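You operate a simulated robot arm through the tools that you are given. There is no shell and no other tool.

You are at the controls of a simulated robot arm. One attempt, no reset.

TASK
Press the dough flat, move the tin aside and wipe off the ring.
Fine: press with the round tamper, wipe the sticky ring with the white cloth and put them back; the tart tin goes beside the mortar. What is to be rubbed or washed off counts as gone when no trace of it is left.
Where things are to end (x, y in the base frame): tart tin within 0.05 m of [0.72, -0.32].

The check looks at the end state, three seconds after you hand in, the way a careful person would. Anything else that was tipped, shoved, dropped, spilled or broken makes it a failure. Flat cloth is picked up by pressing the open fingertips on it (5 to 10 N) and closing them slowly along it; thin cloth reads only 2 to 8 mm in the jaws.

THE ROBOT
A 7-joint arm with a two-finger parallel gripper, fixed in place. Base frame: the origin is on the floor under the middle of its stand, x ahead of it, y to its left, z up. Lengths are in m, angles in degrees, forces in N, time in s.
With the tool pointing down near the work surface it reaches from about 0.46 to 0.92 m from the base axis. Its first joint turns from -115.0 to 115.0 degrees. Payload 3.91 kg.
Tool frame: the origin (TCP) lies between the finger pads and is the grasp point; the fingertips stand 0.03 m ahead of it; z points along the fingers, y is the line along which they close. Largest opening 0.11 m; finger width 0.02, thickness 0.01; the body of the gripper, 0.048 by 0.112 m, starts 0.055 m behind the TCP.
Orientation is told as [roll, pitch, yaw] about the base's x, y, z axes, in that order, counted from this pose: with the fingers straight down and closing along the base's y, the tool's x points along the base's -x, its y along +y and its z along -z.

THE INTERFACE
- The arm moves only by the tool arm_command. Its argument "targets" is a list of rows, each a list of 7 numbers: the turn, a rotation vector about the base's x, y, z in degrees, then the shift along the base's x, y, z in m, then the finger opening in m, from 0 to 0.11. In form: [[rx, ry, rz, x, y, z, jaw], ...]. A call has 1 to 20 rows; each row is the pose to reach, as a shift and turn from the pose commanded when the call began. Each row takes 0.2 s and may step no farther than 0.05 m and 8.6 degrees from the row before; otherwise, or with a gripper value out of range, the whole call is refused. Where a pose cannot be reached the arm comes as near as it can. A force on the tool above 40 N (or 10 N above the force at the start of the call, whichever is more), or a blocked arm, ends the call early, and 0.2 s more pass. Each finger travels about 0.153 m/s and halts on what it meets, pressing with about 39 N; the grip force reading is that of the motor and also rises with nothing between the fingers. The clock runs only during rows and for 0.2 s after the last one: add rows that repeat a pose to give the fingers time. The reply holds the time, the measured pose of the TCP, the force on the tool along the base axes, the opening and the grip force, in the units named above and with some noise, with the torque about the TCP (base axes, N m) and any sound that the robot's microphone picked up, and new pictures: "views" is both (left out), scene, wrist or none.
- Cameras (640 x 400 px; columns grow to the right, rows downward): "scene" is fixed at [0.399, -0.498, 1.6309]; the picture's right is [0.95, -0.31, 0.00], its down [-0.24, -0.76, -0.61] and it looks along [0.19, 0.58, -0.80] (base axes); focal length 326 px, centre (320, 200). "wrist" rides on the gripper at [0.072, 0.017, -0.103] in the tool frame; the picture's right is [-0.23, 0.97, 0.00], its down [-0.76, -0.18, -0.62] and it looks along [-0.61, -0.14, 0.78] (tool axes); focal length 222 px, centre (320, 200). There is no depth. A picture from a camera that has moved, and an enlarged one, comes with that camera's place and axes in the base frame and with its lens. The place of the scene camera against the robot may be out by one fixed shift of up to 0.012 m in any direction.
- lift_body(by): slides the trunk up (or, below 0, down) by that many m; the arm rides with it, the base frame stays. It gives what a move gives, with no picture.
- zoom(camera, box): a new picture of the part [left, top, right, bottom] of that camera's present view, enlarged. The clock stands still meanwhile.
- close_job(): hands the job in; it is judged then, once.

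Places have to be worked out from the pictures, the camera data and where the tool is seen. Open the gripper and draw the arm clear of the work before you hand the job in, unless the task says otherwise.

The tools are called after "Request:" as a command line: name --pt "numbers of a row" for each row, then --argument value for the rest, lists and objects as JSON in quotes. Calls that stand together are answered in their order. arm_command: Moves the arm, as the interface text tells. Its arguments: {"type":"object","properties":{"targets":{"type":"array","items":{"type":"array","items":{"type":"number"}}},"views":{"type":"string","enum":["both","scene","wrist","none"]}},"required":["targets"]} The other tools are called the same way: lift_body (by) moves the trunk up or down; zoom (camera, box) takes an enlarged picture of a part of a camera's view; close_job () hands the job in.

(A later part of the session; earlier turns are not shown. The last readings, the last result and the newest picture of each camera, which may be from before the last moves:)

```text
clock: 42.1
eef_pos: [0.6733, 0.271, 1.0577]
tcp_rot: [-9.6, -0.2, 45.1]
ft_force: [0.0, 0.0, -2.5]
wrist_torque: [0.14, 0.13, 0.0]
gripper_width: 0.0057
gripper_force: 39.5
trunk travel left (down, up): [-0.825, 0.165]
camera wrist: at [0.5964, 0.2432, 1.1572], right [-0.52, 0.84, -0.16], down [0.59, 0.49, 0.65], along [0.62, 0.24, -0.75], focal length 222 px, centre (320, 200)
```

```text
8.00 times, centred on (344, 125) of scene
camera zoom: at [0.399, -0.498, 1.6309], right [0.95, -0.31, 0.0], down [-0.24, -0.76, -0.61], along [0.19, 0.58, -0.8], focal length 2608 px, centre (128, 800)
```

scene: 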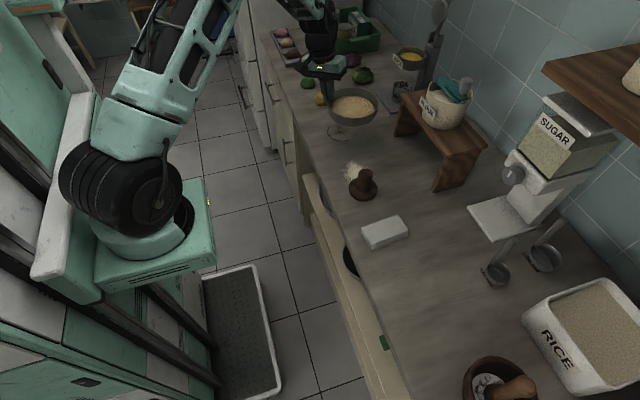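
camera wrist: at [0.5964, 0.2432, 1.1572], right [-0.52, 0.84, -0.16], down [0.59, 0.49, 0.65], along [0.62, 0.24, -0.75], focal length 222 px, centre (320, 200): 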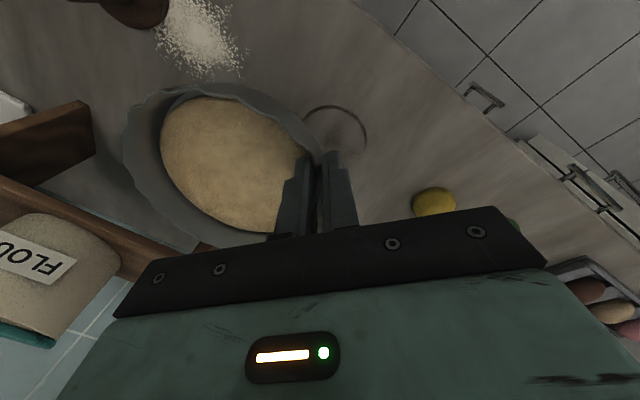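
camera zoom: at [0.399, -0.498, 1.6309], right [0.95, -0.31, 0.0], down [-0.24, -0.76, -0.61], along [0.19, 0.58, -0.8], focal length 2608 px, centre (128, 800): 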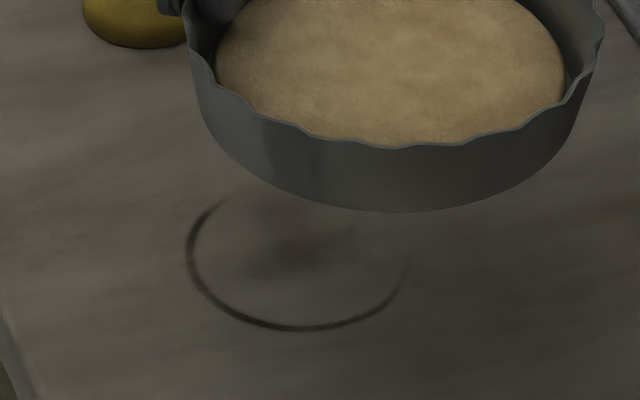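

The tin now looks level. I carry it along -y at this height, passing well above tamper and cloth, toward TCP (0.666, -0.266).

Request:
arm_command --pt "0 0 0 0 -0.015 0 0.0" --pt "0 0 0 0 -0.04 0 0.0" --pt "0 0 0 0 -0.07 0 0.0" --pt "0 0 0 0 -0.1 0 0.0" --pt "0 0 0 0 -0.13 0 0.0" --pt "0 0 0 0 -0.16 0 0.0" --pt "0 0 0 0 -0.19 0 0.0" --pt "0 0 0 0 -0.22 0 0.0" --pt "0 0 0 -0.002 -0.25 0 0.0" --pt "0 0 0 -0.002 -0.28 0 0.0" --pt "0 0 0 -0.003 -0.31 0 0.0" --pt "0 0 0 -0.003 -0.34 0 0.0" --pt "0 0 0 -0.004 -0.37 0 0.0" --pt "0 0 0 -0.004 -0.4 0 0.0" --pt "0 0 0 -0.005 -0.43 0 0.0" --pt "0 0 0 -0.005 -0.46 0 0.0" --pt "0 0 0 -0.006 -0.49 0 0.0" --pt "0 0 0 -0.006 -0.515 0 0.0" --pt "0 0 0 -0.006 -0.535 0 0.0" --pt "0 0 0 -0.006 -0.535 0 0.0" --views "both"

Request:
zoom --camera "scene" --box '[380, 200, 540, 300]'

Request:
zoom --camera "scene" --box '[304, 105, 384, 155]'

```text
clock: 46.3
eef_pos: [0.664, -0.2658, 1.0612]
tcp_rot: [-9.4, -0.3, 45.0]
ft_force: [0.3, 0.1, -2.3]
wrist_torque: [0.14, 0.15, -0.04]
gripper_width: 0.006
gripper_force: 39.0
trunk travel left (down, up): [-0.825, 0.165]
camera wrist: at [0.5882, -0.2929, 1.1596], right [-0.52, 0.84, -0.16], down [0.59, 0.49, 0.65], along [0.62, 0.24, -0.75], focal length 222 px, centre (320, 200)
```

scene: 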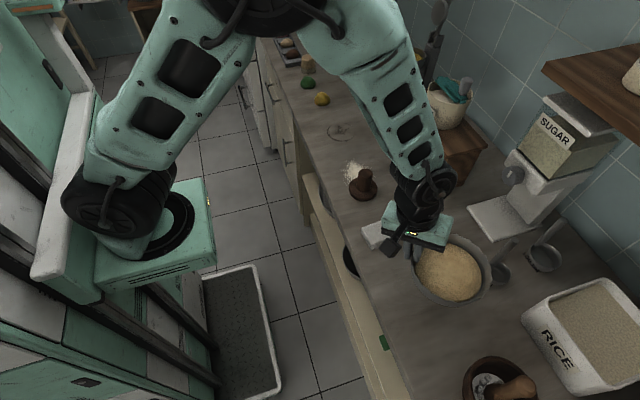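
wrist: 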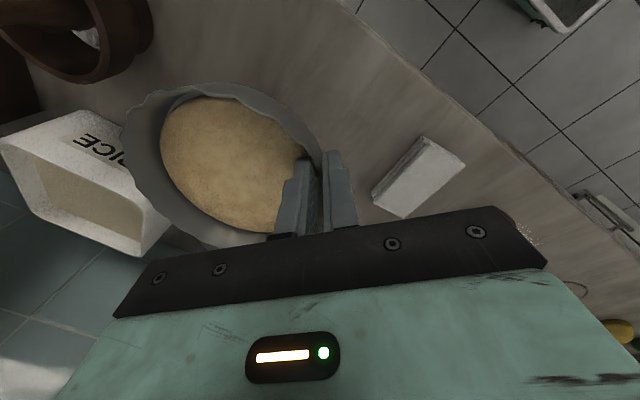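

```text
4.00 times, centred on (460, 250) of scene
camera zoom: at [0.399, -0.498, 1.6309], right [0.95, -0.31, 0.0], down [-0.24, -0.76, -0.61], along [0.19, 0.58, -0.8], focal length 1304 px, centre (-240, 0)
```

zoom: 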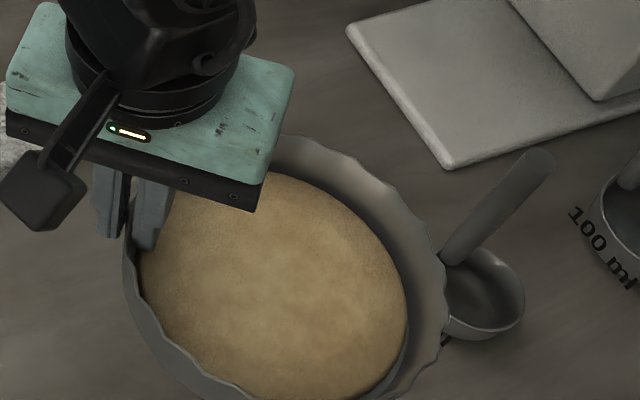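

```text
8.00 times, centred on (344, 130) of scene
camera zoom: at [0.399, -0.498, 1.6309], right [0.95, -0.31, 0.0], down [-0.24, -0.76, -0.61], along [0.19, 0.58, -0.8], focal length 2608 px, centre (128, 760)
```

zoom: 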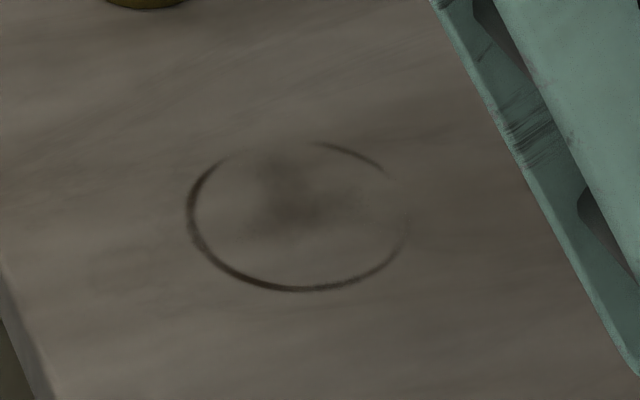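

The ring shows clearly now (radius about 0.047 m, with a faint smudge inside). I lower the tin toward the counter at its target, stopping a few millimetres above.

Request:
arm_command --pt "0 0 0 0 0 -0.02 0.0" --pt "0 0 0 0 0 -0.045 0.0" --pt "0 0 0 0 0 -0.07 0.0" --pt "0 0 0 0 0 -0.095 0.0" --pt "0 0 0 0 0 -0.11 0.0" --pt "0 0 0 0 0 -0.119 0.0" --pt "0 0 0 0 0 -0.119 0.0" --views "both"

Request:
zoom --camera "scene" --box '[380, 210, 540, 310]'

```text
clock: 47.9
eef_pos: [0.6644, -0.2653, 0.9408]
tcp_rot: [-9.4, -0.2, 45.0]
ft_force: [0.5, -0.1, -2.5]
wrist_torque: [0.15, 0.17, 0.01]
gripper_width: 0.0057
gripper_force: 39.3
trunk travel left (down, up): [-0.825, 0.165]
camera wrist: at [0.5891, -0.2924, 1.0408], right [-0.52, 0.84, -0.16], down [0.59, 0.49, 0.65], along [0.62, 0.24, -0.75], focal length 222 px, centre (320, 200)
```

scene: 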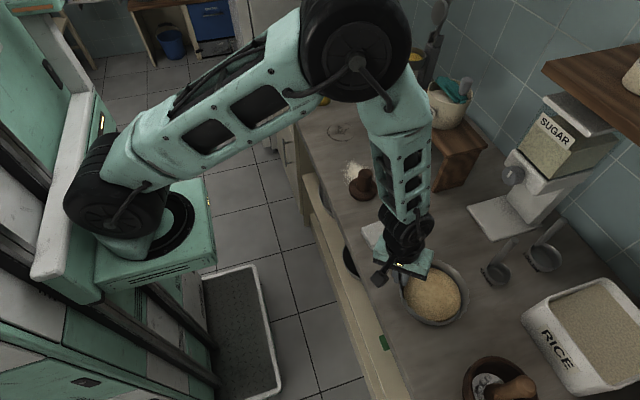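
wrist: 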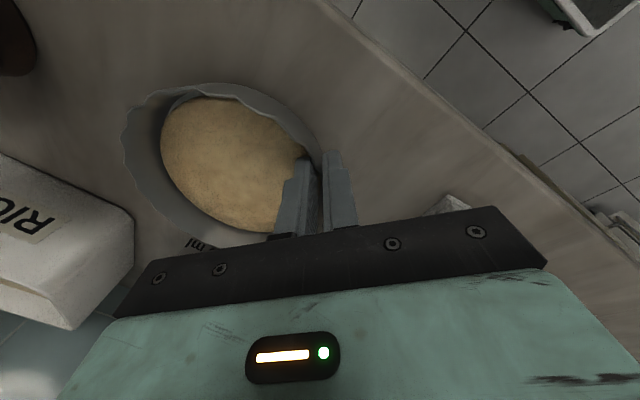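

```text
4.00 times, centred on (460, 260) of scene
camera zoom: at [0.399, -0.498, 1.6309], right [0.95, -0.31, 0.0], down [-0.24, -0.76, -0.61], along [0.19, 0.58, -0.8], focal length 1304 px, centre (-240, -40)
```

zoom: 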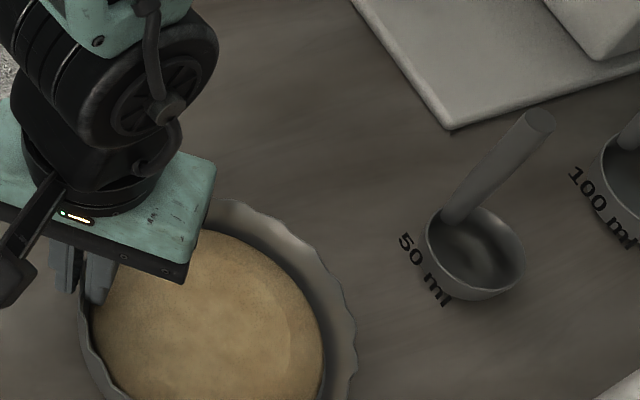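

Held just above the counter with a steady 2.5 N load; the tin centre should be about (0.718, -0.319), clear of cup and mortar. I lower in 2 mm steps watching for contact.

Request:
arm_command --pt "0 0 0 0 0 -0.002 0.0" --pt "0 0 0 0 0 -0.004 0.0" --pt "0 0 0 0 0 -0.006 0.0" --pt "0 0 0 0 0 -0.006 0.0" --views "none"

```text
clock: 48.9
eef_pos: [0.6663, -0.2645, 0.9358]
tcp_rot: [-9.5, -0.3, 45.0]
ft_force: [-0.2, 0.6, -2.6]
wrist_torque: [0.17, 0.17, -0.01]
gripper_width: 0.0055
gripper_force: 38.7
trunk travel left (down, up): [-0.825, 0.165]
```

Request:
arm_command --pt "0 0 0 0 0 -0.0015 0.0" --pt "0 0 0 0 0 -0.003 0.0" --pt "0 0 0 0 0 -0.003 0.0" --views "none"

```text
clock: 49.7
eef_pos: [0.6668, -0.2644, 0.9324]
tcp_rot: [-9.5, -0.1, 45.0]
ft_force: [-0.1, -0.2, -2.7]
wrist_torque: [0.16, 0.17, 0.0]
gripper_width: 0.0059
gripper_force: 38.4
trunk travel left (down, up): [-0.825, 0.165]
```

The tin still hangs free at TCP z 0.932. I keep lowering in 1 mm steps.

Request:
arm_command --pt "0 0 0 0 0 -0.001 0.0" --pt "0 0 0 0 0 -0.002 0.0" --pt "0 0 0 0 0 -0.002 0.0" --views "none"

```text
clock: 50.5
eef_pos: [0.6663, -0.2648, 0.9308]
tcp_rot: [-9.6, -0.3, 45.0]
ft_force: [0.3, -1.3, 5.1]
wrist_torque: [0.28, -0.23, 0.01]
gripper_width: 0.0059
gripper_force: 38.6
trunk travel left (down, up): [-0.825, 0.165]
```

Contact (load now +5 N). I open the fingers slowly to release the rim and look before withdrawing.

Request:
arm_command --pt "0 0 0 0 0 0 0.008" --pt "0 0 0 0 0 0 0.012" --pt "0 0 0 0 0 0 0.02" --pt "0 0 0 0 0 0 0.035" --pt "0 0 0 0 0 0 0.05" --pt "0 0 0 0 0 0 0.05" --views "both"

Request:
zoom --camera "wrist" --box '[80, 60, 400, 260]'

Request:
zoom --camera "scene" --box '[380, 230, 500, 305]'

```text
clock: 51.9
eef_pos: [0.6664, -0.2659, 0.9308]
tcp_rot: [-9.5, -0.3, 45.0]
ft_force: [-0.4, -0.9, -0.3]
wrist_torque: [-0.01, 0.0, 0.01]
gripper_width: 0.0501
gripper_force: 0.2
trunk travel left (down, up): [-0.825, 0.165]
camera wrist: at [0.5901, -0.2924, 1.0291], right [-0.52, 0.84, -0.16], down [0.59, 0.49, 0.65], along [0.62, 0.24, -0.75], focal length 222 px, centre (320, 200)
```

scene: 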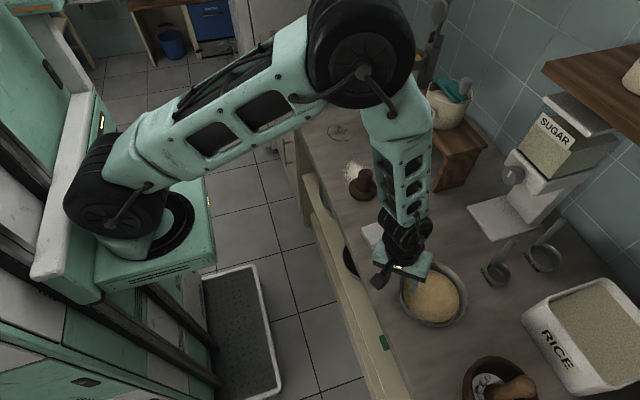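
wrist: 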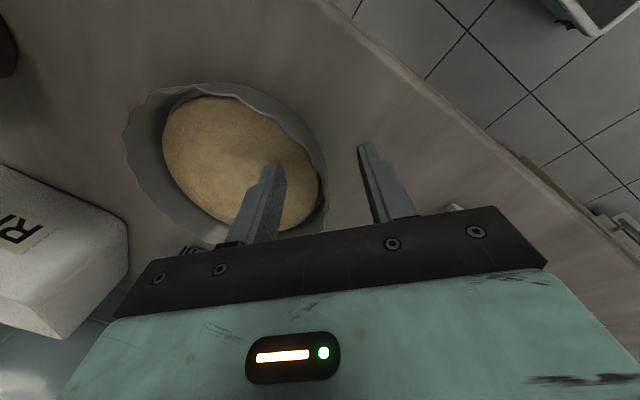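

```text
2.00 times, centred on (240, 160) of wrist
camera zoom: at [0.5901, -0.2924, 1.0291], right [-0.52, 0.84, -0.16], down [0.59, 0.49, 0.65], along [0.62, 0.24, -0.75], focal length 444 px, centre (480, 280)
```

zoom: 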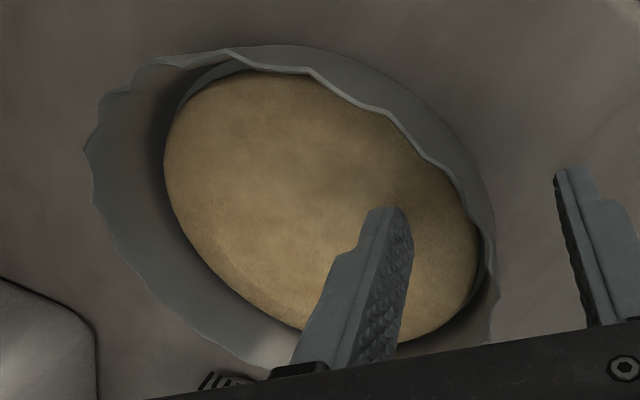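

```text
5.33 times, centred on (440, 268) of scene
camera zoom: at [0.399, -0.498, 1.6309], right [0.95, -0.31, 0.0], down [-0.24, -0.76, -0.61], along [0.19, 0.58, -0.8], focal length 1739 px, centre (-320, -160)
```

zoom: 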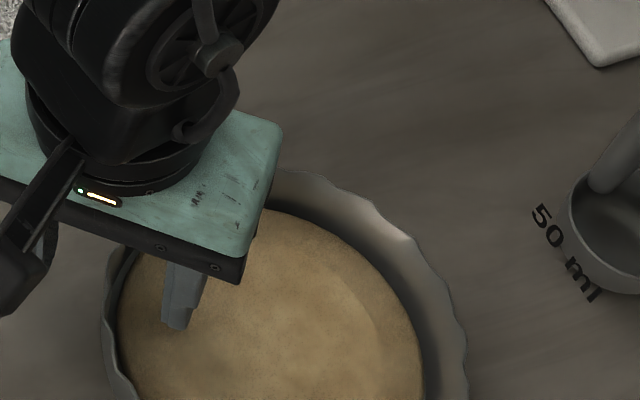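

The tin is released and flat on the counter. I rise straight up, then unwind the tool's turn while moving toward the cloth for a look.

Request:
arm_command --pt "0 0 0 0 0 0.02 0.05" --pt "0 0 0 0 0 0.05 0.05" --pt "0 0 0 0 0 0.09 0.05" --pt "0 0 0 0 0 0.11 0.05" --pt "1.29 0.53 -6.41 -0.01 0.02 0.11 0.06" --pt "2.57 1.07 -12.83 -0.02 0.04 0.11 0.08" --pt "3.86 1.6 -19.24 -0.03 0.06 0.11 0.1" --pt "5.14 2.13 -25.66 -0.04 0.08 0.11 0.11" --pt "6.43 2.66 -32.07 -0.05 0.1 0.11 0.11" --pt "7.71 3.2 -38.49 -0.06 0.12 0.11 0.11" --pt "9.0 3.73 -44.9 -0.066 0.146 0.11 0.11" --pt "9.0 3.73 -44.9 -0.066 0.146 0.11 0.11" --views "both"

Request:
zoom --camera "scene" --box '[340, 200, 500, 300]'

Request:
zoom --camera "wrist" --box '[160, 100, 480, 300]'

```text
clock: 54.5
eef_pos: [0.5994, -0.1188, 1.0402]
tcp_rot: [0.0, -0.2, 0.0]
ft_force: [0.1, 0.7, 0.1]
wrist_torque: [0.03, 0.01, 0.01]
gripper_width: 0.1101
gripper_force: 0.0
trunk travel left (down, up): [-0.825, 0.165]
camera wrist: at [0.5264, -0.1017, 1.1428], right [0.23, 0.97, 0.0], down [0.76, -0.18, 0.63], along [0.61, -0.14, -0.78], focal length 222 px, centre (320, 200)
```

scene: 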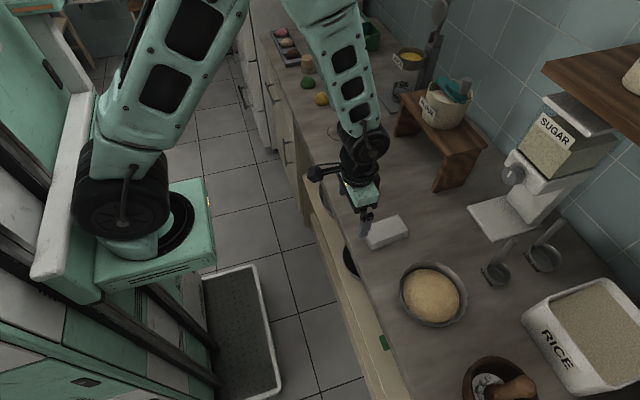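
wrist: 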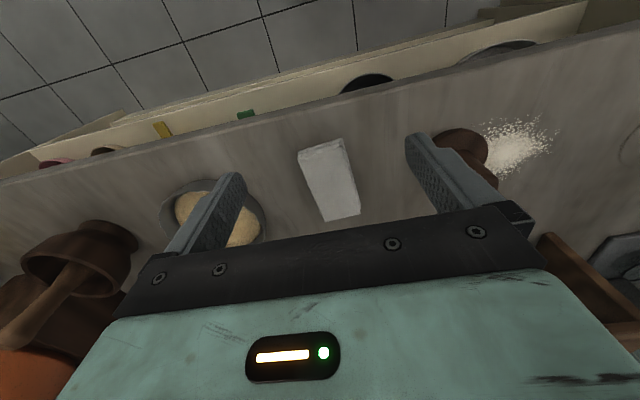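

```text
4.00 times, centred on (420, 250) of scene
camera zoom: at [0.399, -0.498, 1.6309], right [0.95, -0.31, 0.0], down [-0.24, -0.76, -0.61], along [0.19, 0.58, -0.8], focal length 1304 px, centre (-80, 0)
```

zoom: 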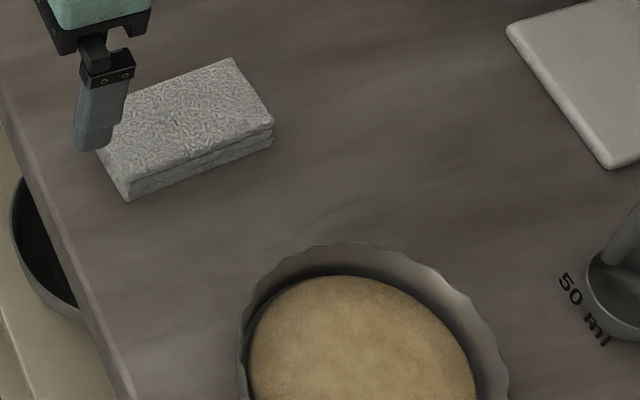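

```text
2.00 times, centred on (320, 200) of wrist
camera zoom: at [0.5264, -0.1017, 1.1428], right [0.23, 0.97, 0.0], down [0.76, -0.18, 0.63], along [0.61, -0.14, -0.78], focal length 444 px, centre (320, 200)
```

zoom: 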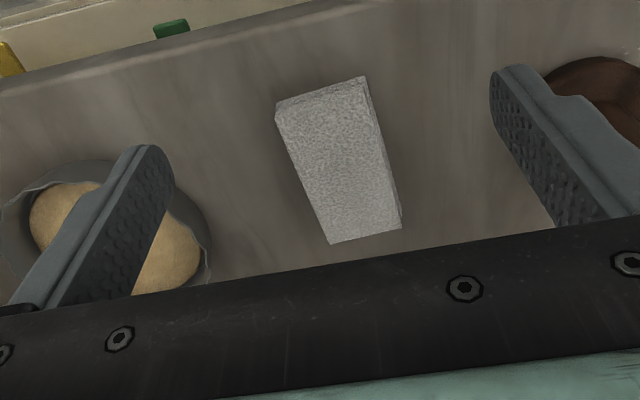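

The tin stands near (0.72, -0.32). The folded cloth pad is centred near (0.6995, -0.1255), about 0.107 x 0.054 x 0.024 m, turned about +3.7°; I move over it with jaws wide and come down beside it.

Request:
arm_command --pt "0 0 2 0.05 -0.003 0 0.1" --pt "0 0 3.7 0.0995 -0.0055 -0.01 0.09" --pt "0 0 3.7 0.0995 -0.0055 -0.05 0.09" --pt "0 0 3.7 0.0995 -0.0055 -0.085 0.09" --pt "0 0 3.7 0.0995 -0.0055 -0.105 0.09" --pt "0 0 3.7 0.0995 -0.0055 -0.105 0.09" --views "both"

Request:
zoom --camera "scene" --box '[340, 195, 436, 255]'

Request:
zoom --camera "wrist" --box '[160, 80, 480, 280]'

```text
refused: row 2 steps farther than a row can; nothing moved
```

```text
6.67 times, centred on (388, 225) of scene
camera zoom: at [0.399, -0.498, 1.6309], right [0.95, -0.31, 0.0], down [-0.24, -0.76, -0.61], along [0.19, 0.58, -0.8], focal length 2174 px, centre (-133, 33)
```

zoom: 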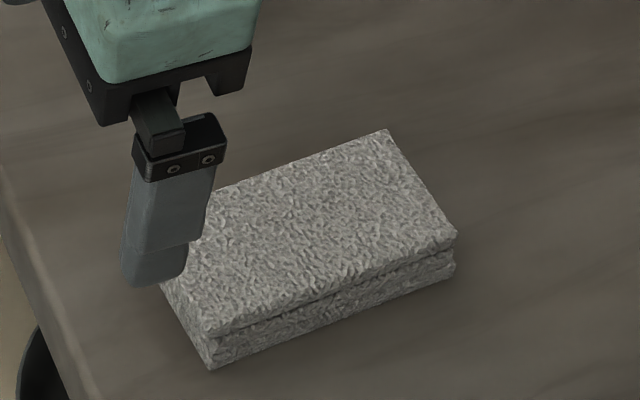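

```text
2.00 times, centred on (320, 180) of wrist
camera zoom: at [0.5264, -0.1017, 1.1428], right [0.23, 0.97, 0.0], down [0.76, -0.18, 0.63], along [0.61, -0.14, -0.78], focal length 444 px, centre (320, 240)
```

zoom: 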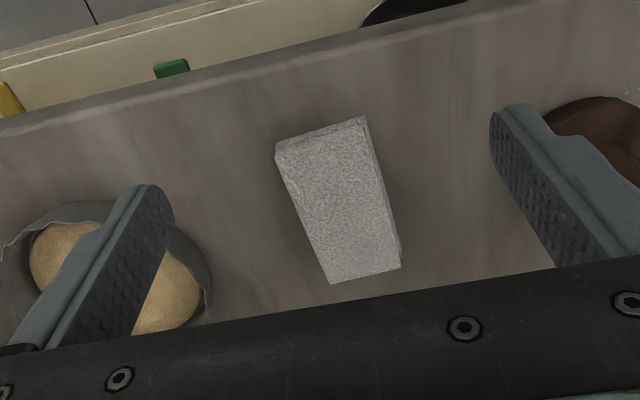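

One step was too long; nothing moved. I send the same approach with shorter steps.

Request:
arm_command --pt "0 0 1.5 0.035 -0.002 0 0.1" --pt "0 0 3 0.07 -0.004 0 0.09" --pt "0 0 3.7 0.0995 -0.0055 -0.01 0.09" --pt "0 0 3.7 0.0995 -0.0055 -0.05 0.09" --pt "0 0 3.7 0.0995 -0.0055 -0.085 0.09" --pt "0 0 3.7 0.0995 -0.0055 -0.105 0.09" --pt "0 0 3.7 0.0995 -0.0055 -0.105 0.09" --views "both"

Request:
zoom --camera "scene" --box '[340, 195, 436, 255]'

Request:
zoom --camera "wrist" --box '[160, 80, 480, 280]'

```text
clock: 56.1
eef_pos: [0.7022, -0.1241, 0.937]
tcp_rot: [-0.1, -0.3, 3.7]
ft_force: [-0.4, -0.6, 0.7]
wrist_torque: [-0.03, 0.0, 0.0]
gripper_width: 0.0901
gripper_force: 0.0
trunk travel left (down, up): [-0.825, 0.165]
camera wrist: at [0.627, -0.1118, 1.0405], right [0.16, 0.99, 0.0], down [0.77, -0.13, 0.63], along [0.62, -0.1, -0.78], focal length 222 px, centre (320, 200)
```

scene: 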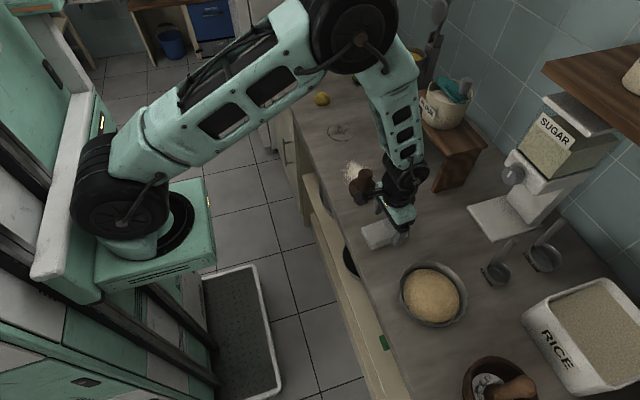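
wrist: 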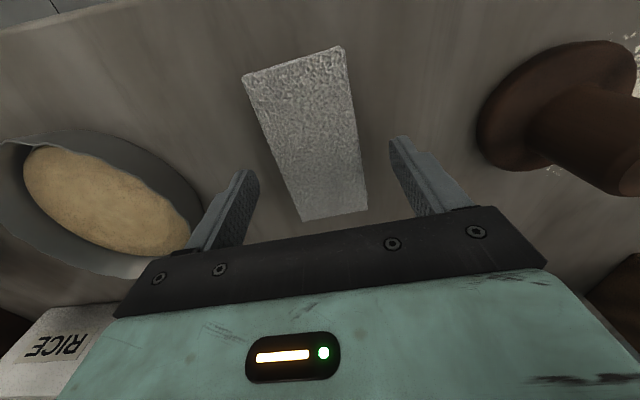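

```text
6.67 times, centred on (388, 225) of scene
camera zoom: at [0.399, -0.498, 1.6309], right [0.95, -0.31, 0.0], down [-0.24, -0.76, -0.61], along [0.19, 0.58, -0.8], focal length 2174 px, centre (-133, 33)
```

zoom: 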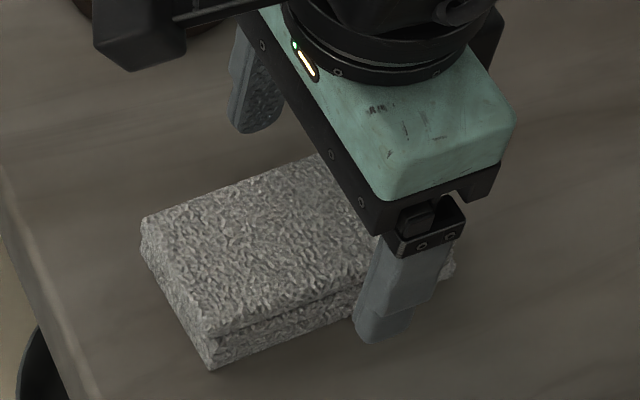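

```text
2.00 times, centred on (320, 180) of wrist
camera zoom: at [0.627, -0.1118, 1.0405], right [0.16, 0.99, 0.0], down [0.77, -0.13, 0.63], along [0.62, -0.1, -0.78], focal length 444 px, centre (320, 240)
```

zoom: 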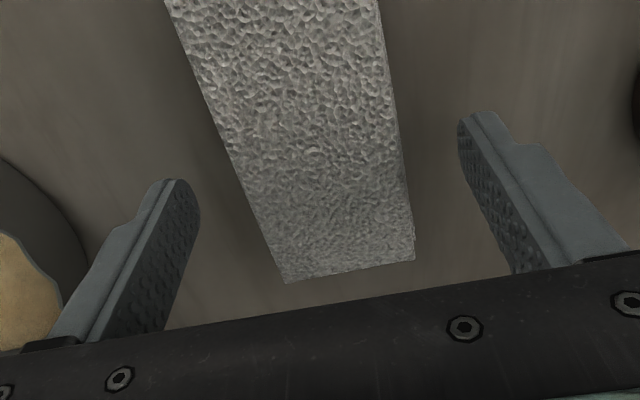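

The cloth lies between the fingers; I shift back 6 mm in x to centre on it, go down until the tips are about 6 mm above the counter, and close slowly.

Request:
arm_command --pt "0 0 0 -0.006 0 0 0.09" --pt "0 0 0 -0.006 0 -0.01 0.085" --pt "0 0 0 -0.006 0 -0.019 0.08" --pt "0 0 0 -0.006 0 -0.019 0.072" --pt "0 0 0 -0.006 0 -0.019 0.064" --pt "0 0 0 -0.006 0 -0.019 0.058" --pt "0 0 0 -0.006 0 -0.019 0.052" --pt "0 0 0 -0.006 0 -0.019 0.046" --pt "0 0 0 -0.006 0 -0.019 0.046" --views "both"

Request:
zoom --camera "scene" --box '[340, 195, 436, 255]'

Request:
zoom --camera "wrist" --box '[160, 40, 480, 240]'

```text
clock: 58.1
eef_pos: [0.6944, -0.1269, 0.9164]
tcp_rot: [-0.1, -0.1, 3.8]
ft_force: [0.3, 0.2, 0.6]
wrist_torque: [0.0, 0.01, -0.02]
gripper_width: 0.0591
gripper_force: 39.3
trunk travel left (down, up): [-0.825, 0.165]
camera wrist: at [0.6201, -0.1134, 1.0201], right [0.16, 0.99, 0.0], down [0.77, -0.13, 0.63], along [0.62, -0.1, -0.78], focal length 222 px, centre (320, 200)
```

scene: 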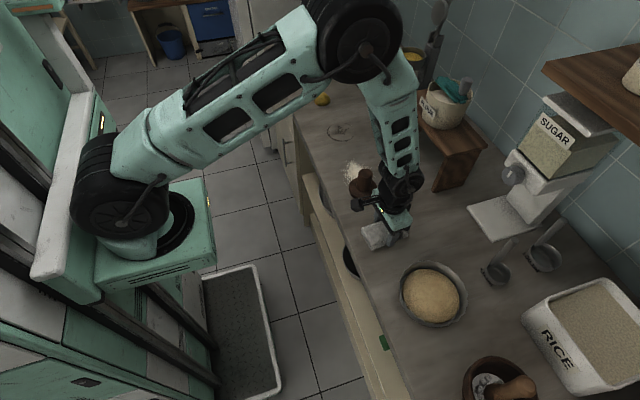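
wrist: 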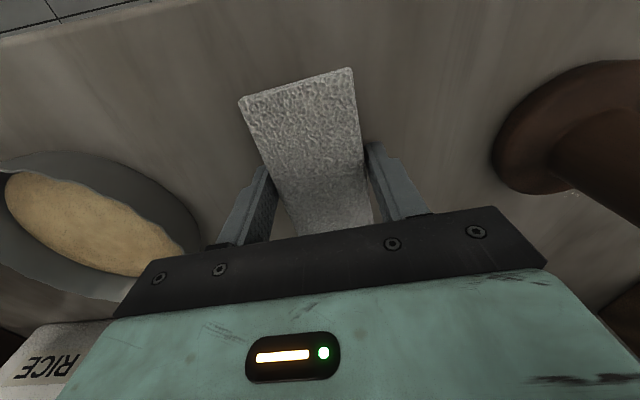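

```text
6.67 times, centred on (388, 225) of scene
camera zoom: at [0.399, -0.498, 1.6309], right [0.95, -0.31, 0.0], down [-0.24, -0.76, -0.61], along [0.19, 0.58, -0.8], focal length 2174 px, centre (-133, 33)
```

zoom: 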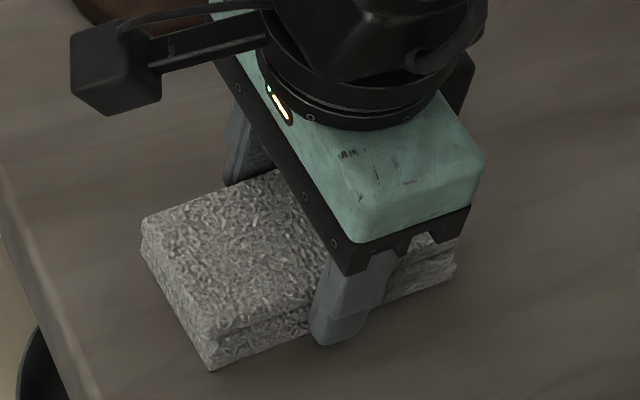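

```text
2.00 times, centred on (320, 140) of wrist
camera zoom: at [0.6201, -0.1134, 1.0201], right [0.16, 0.99, 0.0], down [0.77, -0.13, 0.63], along [0.62, -0.1, -0.78], focal length 444 px, centre (320, 320)
```

zoom: 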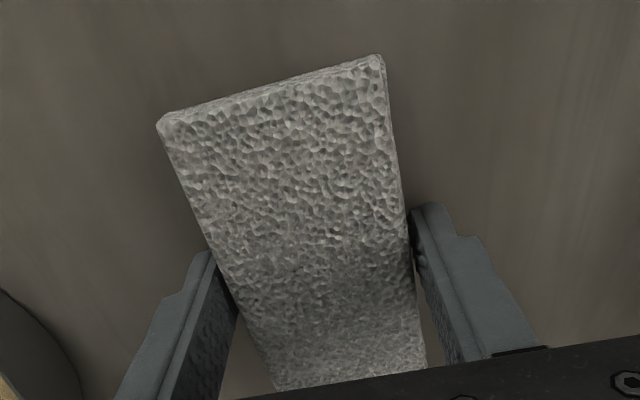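

The cloth is held firmly (0.059 m wide, TCP (0.6935, -0.1255, 0.916), yaw 3.7°, noted for return). I lift it 0.12 m and carry it over toward the ring, stopping short to look.

Request:
arm_command --pt "0 0 0 0 0 0.02 0.046" --pt "0 0 0 0 0 0.06 0.046" --pt "0 0 0 0 0 0.1 0.046" --pt "0 0 0 0 0.02 0.125 0.046" --pt "0 0 -1 -0.01 0.06 0.125 0.046" --pt "0 0 -2 -0.02 0.1 0.125 0.046" --pt "0 0 -3 -0.03 0.14 0.125 0.046" --pt "0 0 -3.7 -0.04 0.18 0.125 0.046" --pt "0 0 -3.7 -0.05 0.22 0.125 0.046" --pt "0 0 -3.7 -0.06 0.26 0.125 0.046" --pt "0 0 -3.7 -0.06 0.28 0.125 0.046" --pt "0 0 -3.7 -0.06 0.28 0.125 0.046" --views "both"

Request:
zoom --camera "wrist" --box '[320, 60, 520, 185]'

Request:
zoom --camera "scene" --box '[300, 100, 396, 160]'

```text
clock: 60.7
eef_pos: [0.6343, 0.1542, 1.0397]
tcp_rot: [0.0, -0.2, -0.1]
ft_force: [0.0, 0.2, -0.8]
wrist_torque: [0.0, 0.01, -0.03]
gripper_width: 0.059
gripper_force: 39.4
trunk travel left (down, up): [-0.825, 0.165]
camera wrist: at [0.5618, 0.172, 1.1424], right [0.23, 0.97, 0.0], down [0.76, -0.18, 0.63], along [0.61, -0.14, -0.78], focal length 222 px, centre (320, 200)
```

scene: 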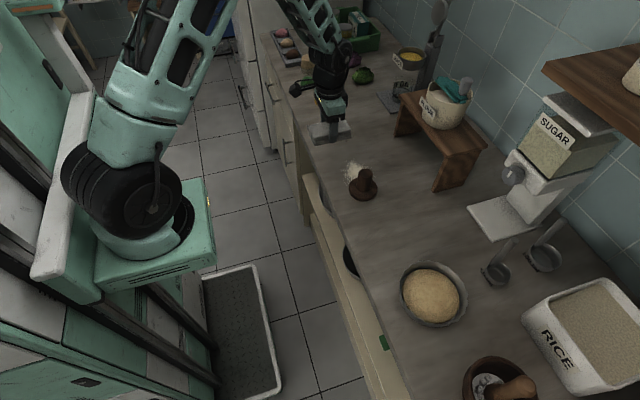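
wrist: 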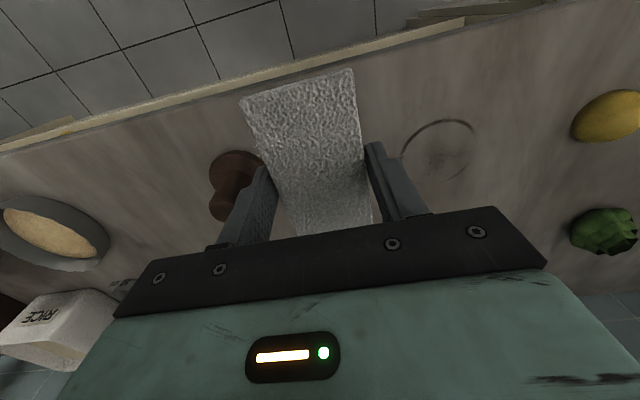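

```text
3.20 times, centred on (420, 122) of wrist
camera zoom: at [0.5618, 0.172, 1.1424], right [0.23, 0.97, 0.0], down [0.76, -0.18, 0.63], along [0.61, -0.14, -0.78], focal length 711 px, centre (0, 448)
```

zoom: 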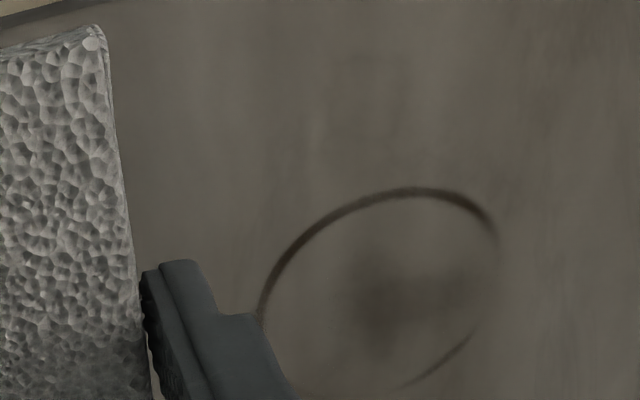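

```text
6.67 times, centred on (348, 130) of scene
camera zoom: at [0.399, -0.498, 1.6309], right [0.95, -0.31, 0.0], down [-0.24, -0.76, -0.61], along [0.19, 0.58, -0.8], focal length 2174 px, centre (133, 667)
```

zoom: 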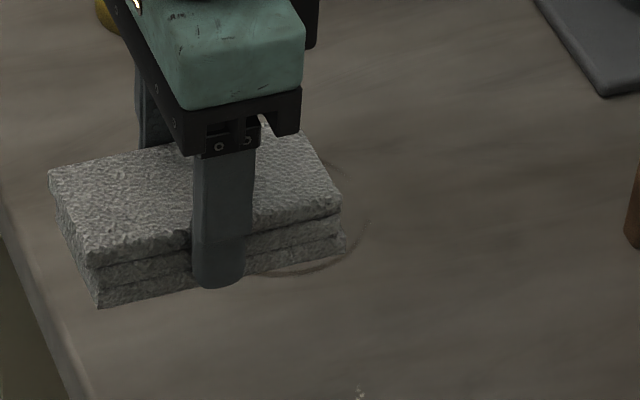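

The ring fits a circle centred at (0.729, 0.291) with radius about 0.047, with a faint smudge inside. I move the pad to just before the ring at (0.729, 0.205) and lower to near the counter.

Request:
arm_command --pt "0 0 0 0.035 0.018 0 0.046" --pt "0 0 0 0.07 0.036 0 0.046" --pt "0 0 0 0.0955 0.0505 -0.01 0.046" --pt "0 0 0 0.0955 0.0505 -0.05 0.046" --pt "0 0 0 0.0955 0.0505 -0.085 0.046" --pt "0 0 0 0.0955 0.0505 -0.11 0.046" --pt "0 0 0 0.0955 0.0505 -0.12 0.046" --pt "0 0 0 0.0955 0.0505 -0.12 0.046" --views "none"

Request:
arm_command --pt "0 0 0 0 0 -0.002 0.046" --pt "0 0 0 0 0 -0.004 0.046" --pt "0 0 0 0 0 -0.005 0.046" --pt "0 0 0 0 0 -0.005 0.046" --views "both"

```text
clock: 62.5
eef_pos: [0.7302, 0.2074, 0.9216]
tcp_rot: [0.0, -0.2, 0.0]
ft_force: [0.1, -0.2, 0.2]
wrist_torque: [0.01, -0.03, 0.01]
gripper_width: 0.0588
gripper_force: 39.0
trunk travel left (down, up): [-0.825, 0.165]
```

```text
clock: 63.5
eef_pos: [0.7285, 0.2074, 0.9173]
tcp_rot: [-0.1, -0.1, 0.0]
ft_force: [-0.5, -0.8, 5.2]
wrist_torque: [-0.1, 0.15, 0.06]
gripper_width: 0.0589
gripper_force: 39.1
trunk travel left (down, up): [-0.825, 0.165]
camera wrist: at [0.6562, 0.2242, 1.0198], right [0.23, 0.97, 0.0], down [0.76, -0.18, 0.63], along [0.61, -0.14, -0.78], focal length 222 px, centre (320, 200)
```

scene: 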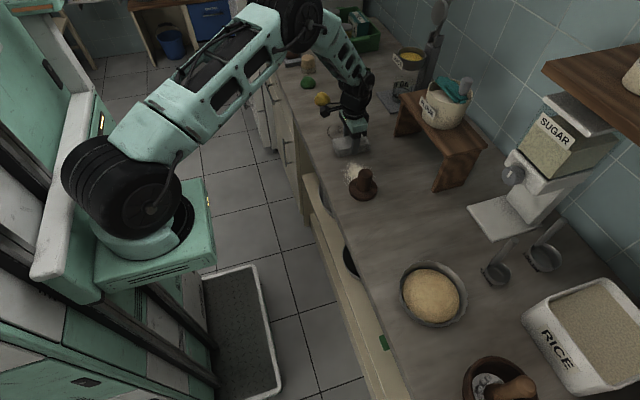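
wrist: 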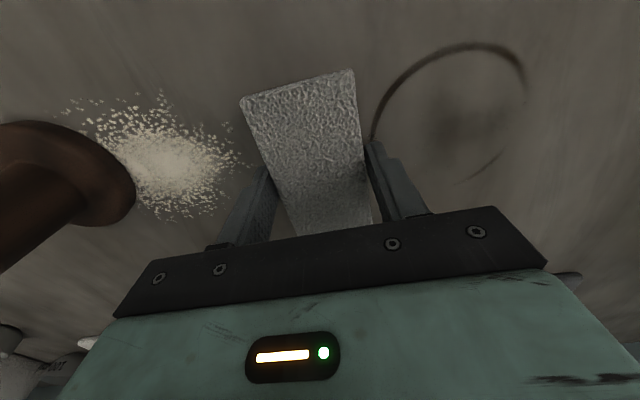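

The pad is in contact at about 5 N. I sweep it slowly across the ring in +y and back, watching the readings.

Request:
arm_command --pt "0 0 0 0 0.015 -0.0004 0.046" --pt "0 0 0 0 0.035 -0.0004 0.046" --pt "0 0 0 0 0.055 -0.0004 0.046" --pt "0 0 0 0 0.075 -0.0004 0.046" --pt "0 0 0 0 0.095 -0.0004 0.046" --pt "0 0 0 0 0.115 -0.0004 0.046" --pt "0 0 0 0 0.135 -0.0004 0.046" --pt "0 0 0 0 0.15 -0.0004 0.046" --pt "0 0 0 0 0.155 -0.0004 0.046" --views "both"

Request:
zoom --camera "scene" --box '[300, 90, 396, 150]'

Request:
zoom --camera "wrist" --box '[60, 20, 380, 220]'

```text
clock: 65.5
eef_pos: [0.7291, 0.3591, 0.9167]
tcp_rot: [0.1, -0.3, -0.1]
ft_force: [1.2, -5.1, 8.9]
wrist_torque: [-0.11, -0.03, -0.01]
gripper_width: 0.0588
gripper_force: 38.5
trunk travel left (down, up): [-0.825, 0.165]
camera wrist: at [0.6559, 0.3774, 1.0198], right [0.23, 0.97, 0.0], down [0.76, -0.18, 0.63], along [0.61, -0.14, -0.78], focal length 222 px, centre (320, 200)
```

scene: 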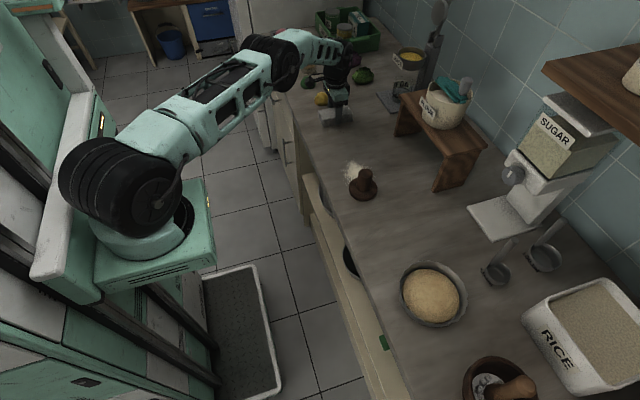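
wrist: 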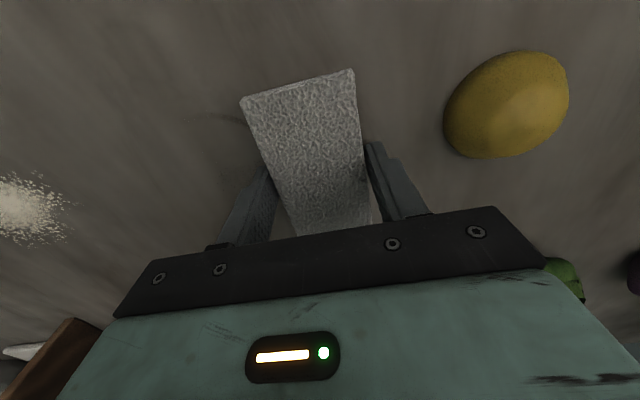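

```text
6.67 times, centred on (348, 120) of scene
camera zoom: at [0.399, -0.498, 1.6309], right [0.95, -0.31, 0.0], down [-0.24, -0.76, -0.61], along [0.19, 0.58, -0.8], focal length 2174 px, centre (133, 733)
```

zoom: 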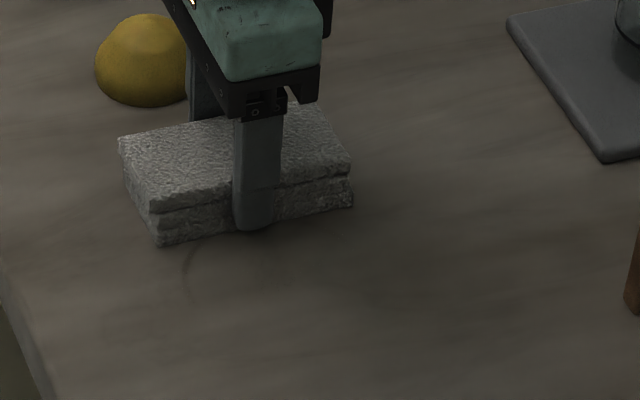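

```text
2.00 times, centred on (220, 120) of wrist
camera zoom: at [0.6559, 0.3774, 1.0198], right [0.23, 0.97, 0.0], down [0.76, -0.18, 0.63], along [0.61, -0.14, -0.78], focal length 444 px, centre (520, 360)
```

zoom: 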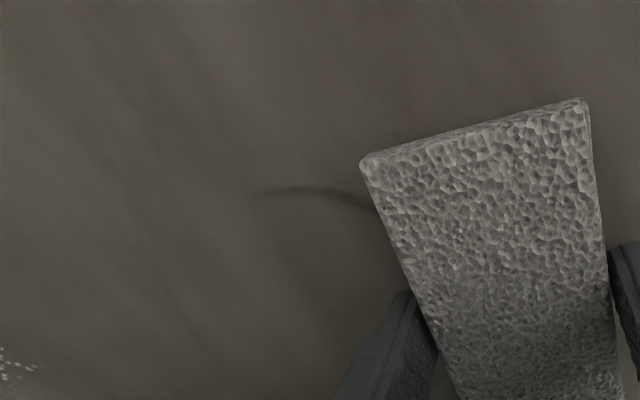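

The wipe works: most of the ring is gone, with a faint arc left on the robot side near x 0.686. I shift the pad to x ≈ 0.70 and sweep back.

Request:
arm_command --pt "0 0 0 -0.015 0 0 0.046" --pt "0 0 0 -0.03 0 0 0.046" --pt "0 0 0 -0.03 -0.02 0 0.046" --pt "0 0 0 -0.03 -0.04 0 0.046" --pt "0 0 0 -0.03 -0.06 0 0.046" --pt "0 0 0 -0.03 -0.08 0 0.046" --pt "0 0 0 -0.03 -0.1 0 0.046" --pt "0 0 0 -0.03 -0.12 0 0.046" --pt "0 0 0 -0.03 -0.14 0 0.046" --pt "0 0 0 -0.03 -0.155 0 0.046" --views "both"

Request:
zoom --camera "scene" --box '[300, 90, 396, 150]'

Request:
zoom --camera "wrist" --box '[320, 20, 640, 220]'

```text
clock: 67.7
eef_pos: [0.7002, 0.2097, 0.9173]
tcp_rot: [0.1, -0.4, 0.0]
ft_force: [0.3, 13.9, 30.6]
wrist_torque: [0.2, 0.4, -0.2]
gripper_width: 0.0589
gripper_force: 38.9
trunk travel left (down, up): [-0.825, 0.165]
camera wrist: at [0.6262, 0.2261, 1.0194], right [0.23, 0.97, 0.0], down [0.76, -0.18, 0.63], along [0.61, -0.14, -0.78], focal length 222 px, centre (320, 200)
```

scene: 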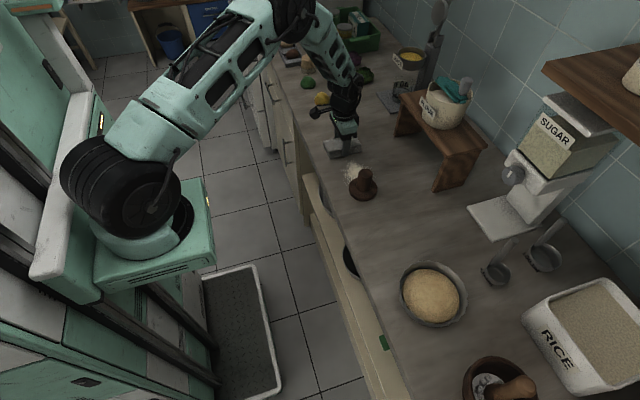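
wrist: 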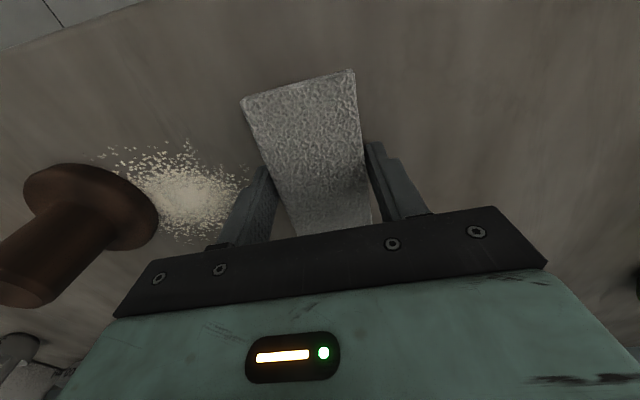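

```text
6.67 times, centred on (348, 120) of scene
camera zoom: at [0.399, -0.498, 1.6309], right [0.95, -0.31, 0.0], down [-0.24, -0.76, -0.61], along [0.19, 0.58, -0.8], focal length 2174 px, centre (133, 733)
```

zoom: 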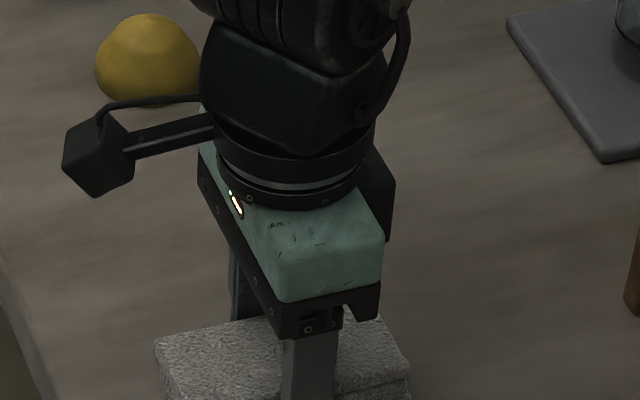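

```text
2.00 times, centred on (480, 120) of wrist
camera zoom: at [0.6262, 0.2261, 1.0194], right [0.23, 0.97, 0.0], down [0.76, -0.18, 0.63], along [0.61, -0.14, -0.78], focal length 444 px, centre (0, 360)
```

zoom: 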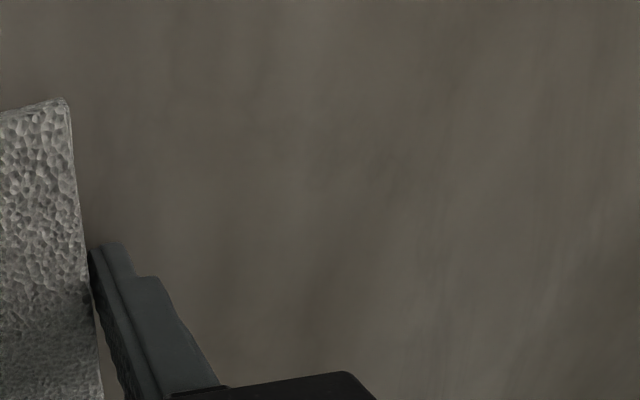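

No trace shows in this view, but the force has crept up to 30 N. I ease up about 1 mm, shift to the far side (x ≈ 0.745) and sweep forward again.

Request:
arm_command --pt "0 0 0 0 0 0.0012 0.046" --pt "0 0 0 0.015 0 0.0012 0.046" --pt "0 0 0 0.03 0 0.0012 0.046" --pt "0 0 0 0.045 0 0.0012 0.046" --pt "0 0 0 0.048 0.02 0.0012 0.046" --pt "0 0 0 0.048 0.04 0.0012 0.046" --pt "0 0 0 0.048 0.06 0.0012 0.046" --pt "0 0 0 0.048 0.08 0.0012 0.046" --pt "0 0 0 0.048 0.1 0.0012 0.046" --pt "0 0 0 0.048 0.12 0.0012 0.046" --pt "0 0 0 0.048 0.14 0.0012 0.046" --pt "0 0 0 0.048 0.15 0.0012 0.046" --views "both"

Request:
zoom --camera "scene" --box '[300, 95, 396, 155]'

Request:
zoom --camera "wrist" --box '[60, 20, 380, 220]'

```text
clock: 70.3
eef_pos: [0.7473, 0.3565, 0.9161]
tcp_rot: [-0.1, -0.1, 0.0]
ft_force: [0.9, -1.4, 0.4]
wrist_torque: [0.03, -0.13, -0.06]
gripper_width: 0.0586
gripper_force: 39.0
trunk travel left (down, up): [-0.825, 0.165]
camera wrist: at [0.6738, 0.3739, 1.0197], right [0.23, 0.97, 0.0], down [0.76, -0.18, 0.62], along [0.61, -0.14, -0.78], focal length 222 px, centre (320, 200)
```

scene: 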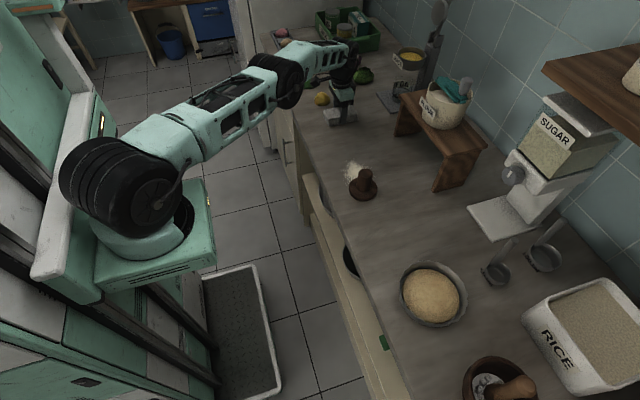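
wrist: 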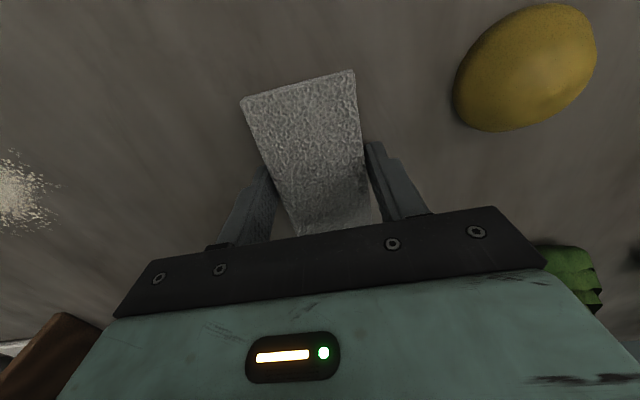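

```text
6.67 times, centred on (348, 125) of scene
camera zoom: at [0.399, -0.498, 1.6309], right [0.95, -0.31, 0.0], down [-0.24, -0.76, -0.61], along [0.19, 0.58, -0.8], focal length 2174 px, centre (133, 700)
```

zoom: 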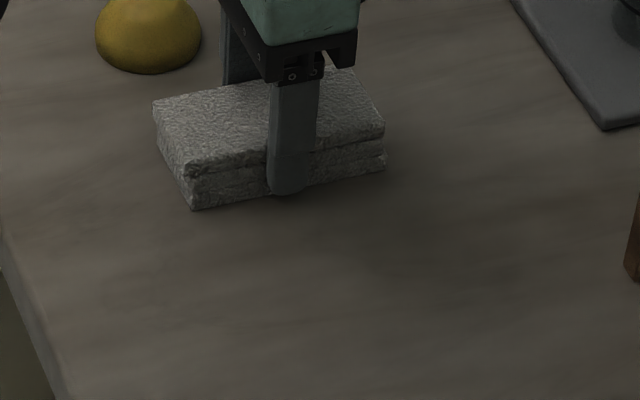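

```text
2.00 times, centred on (220, 120) of wrist
camera zoom: at [0.6738, 0.3739, 1.0197], right [0.23, 0.97, 0.0], down [0.76, -0.18, 0.62], along [0.61, -0.14, -0.78], focal length 444 px, centre (520, 360)
```

zoom: 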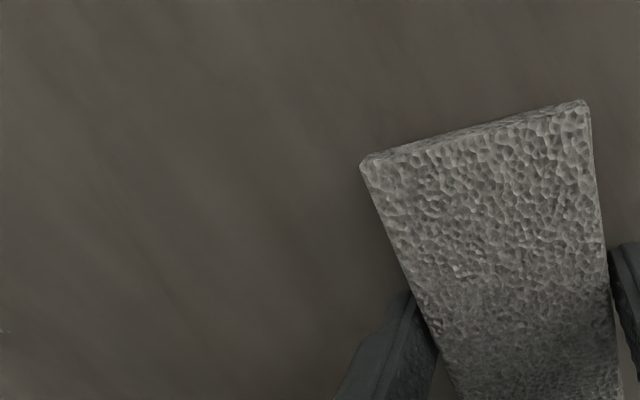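

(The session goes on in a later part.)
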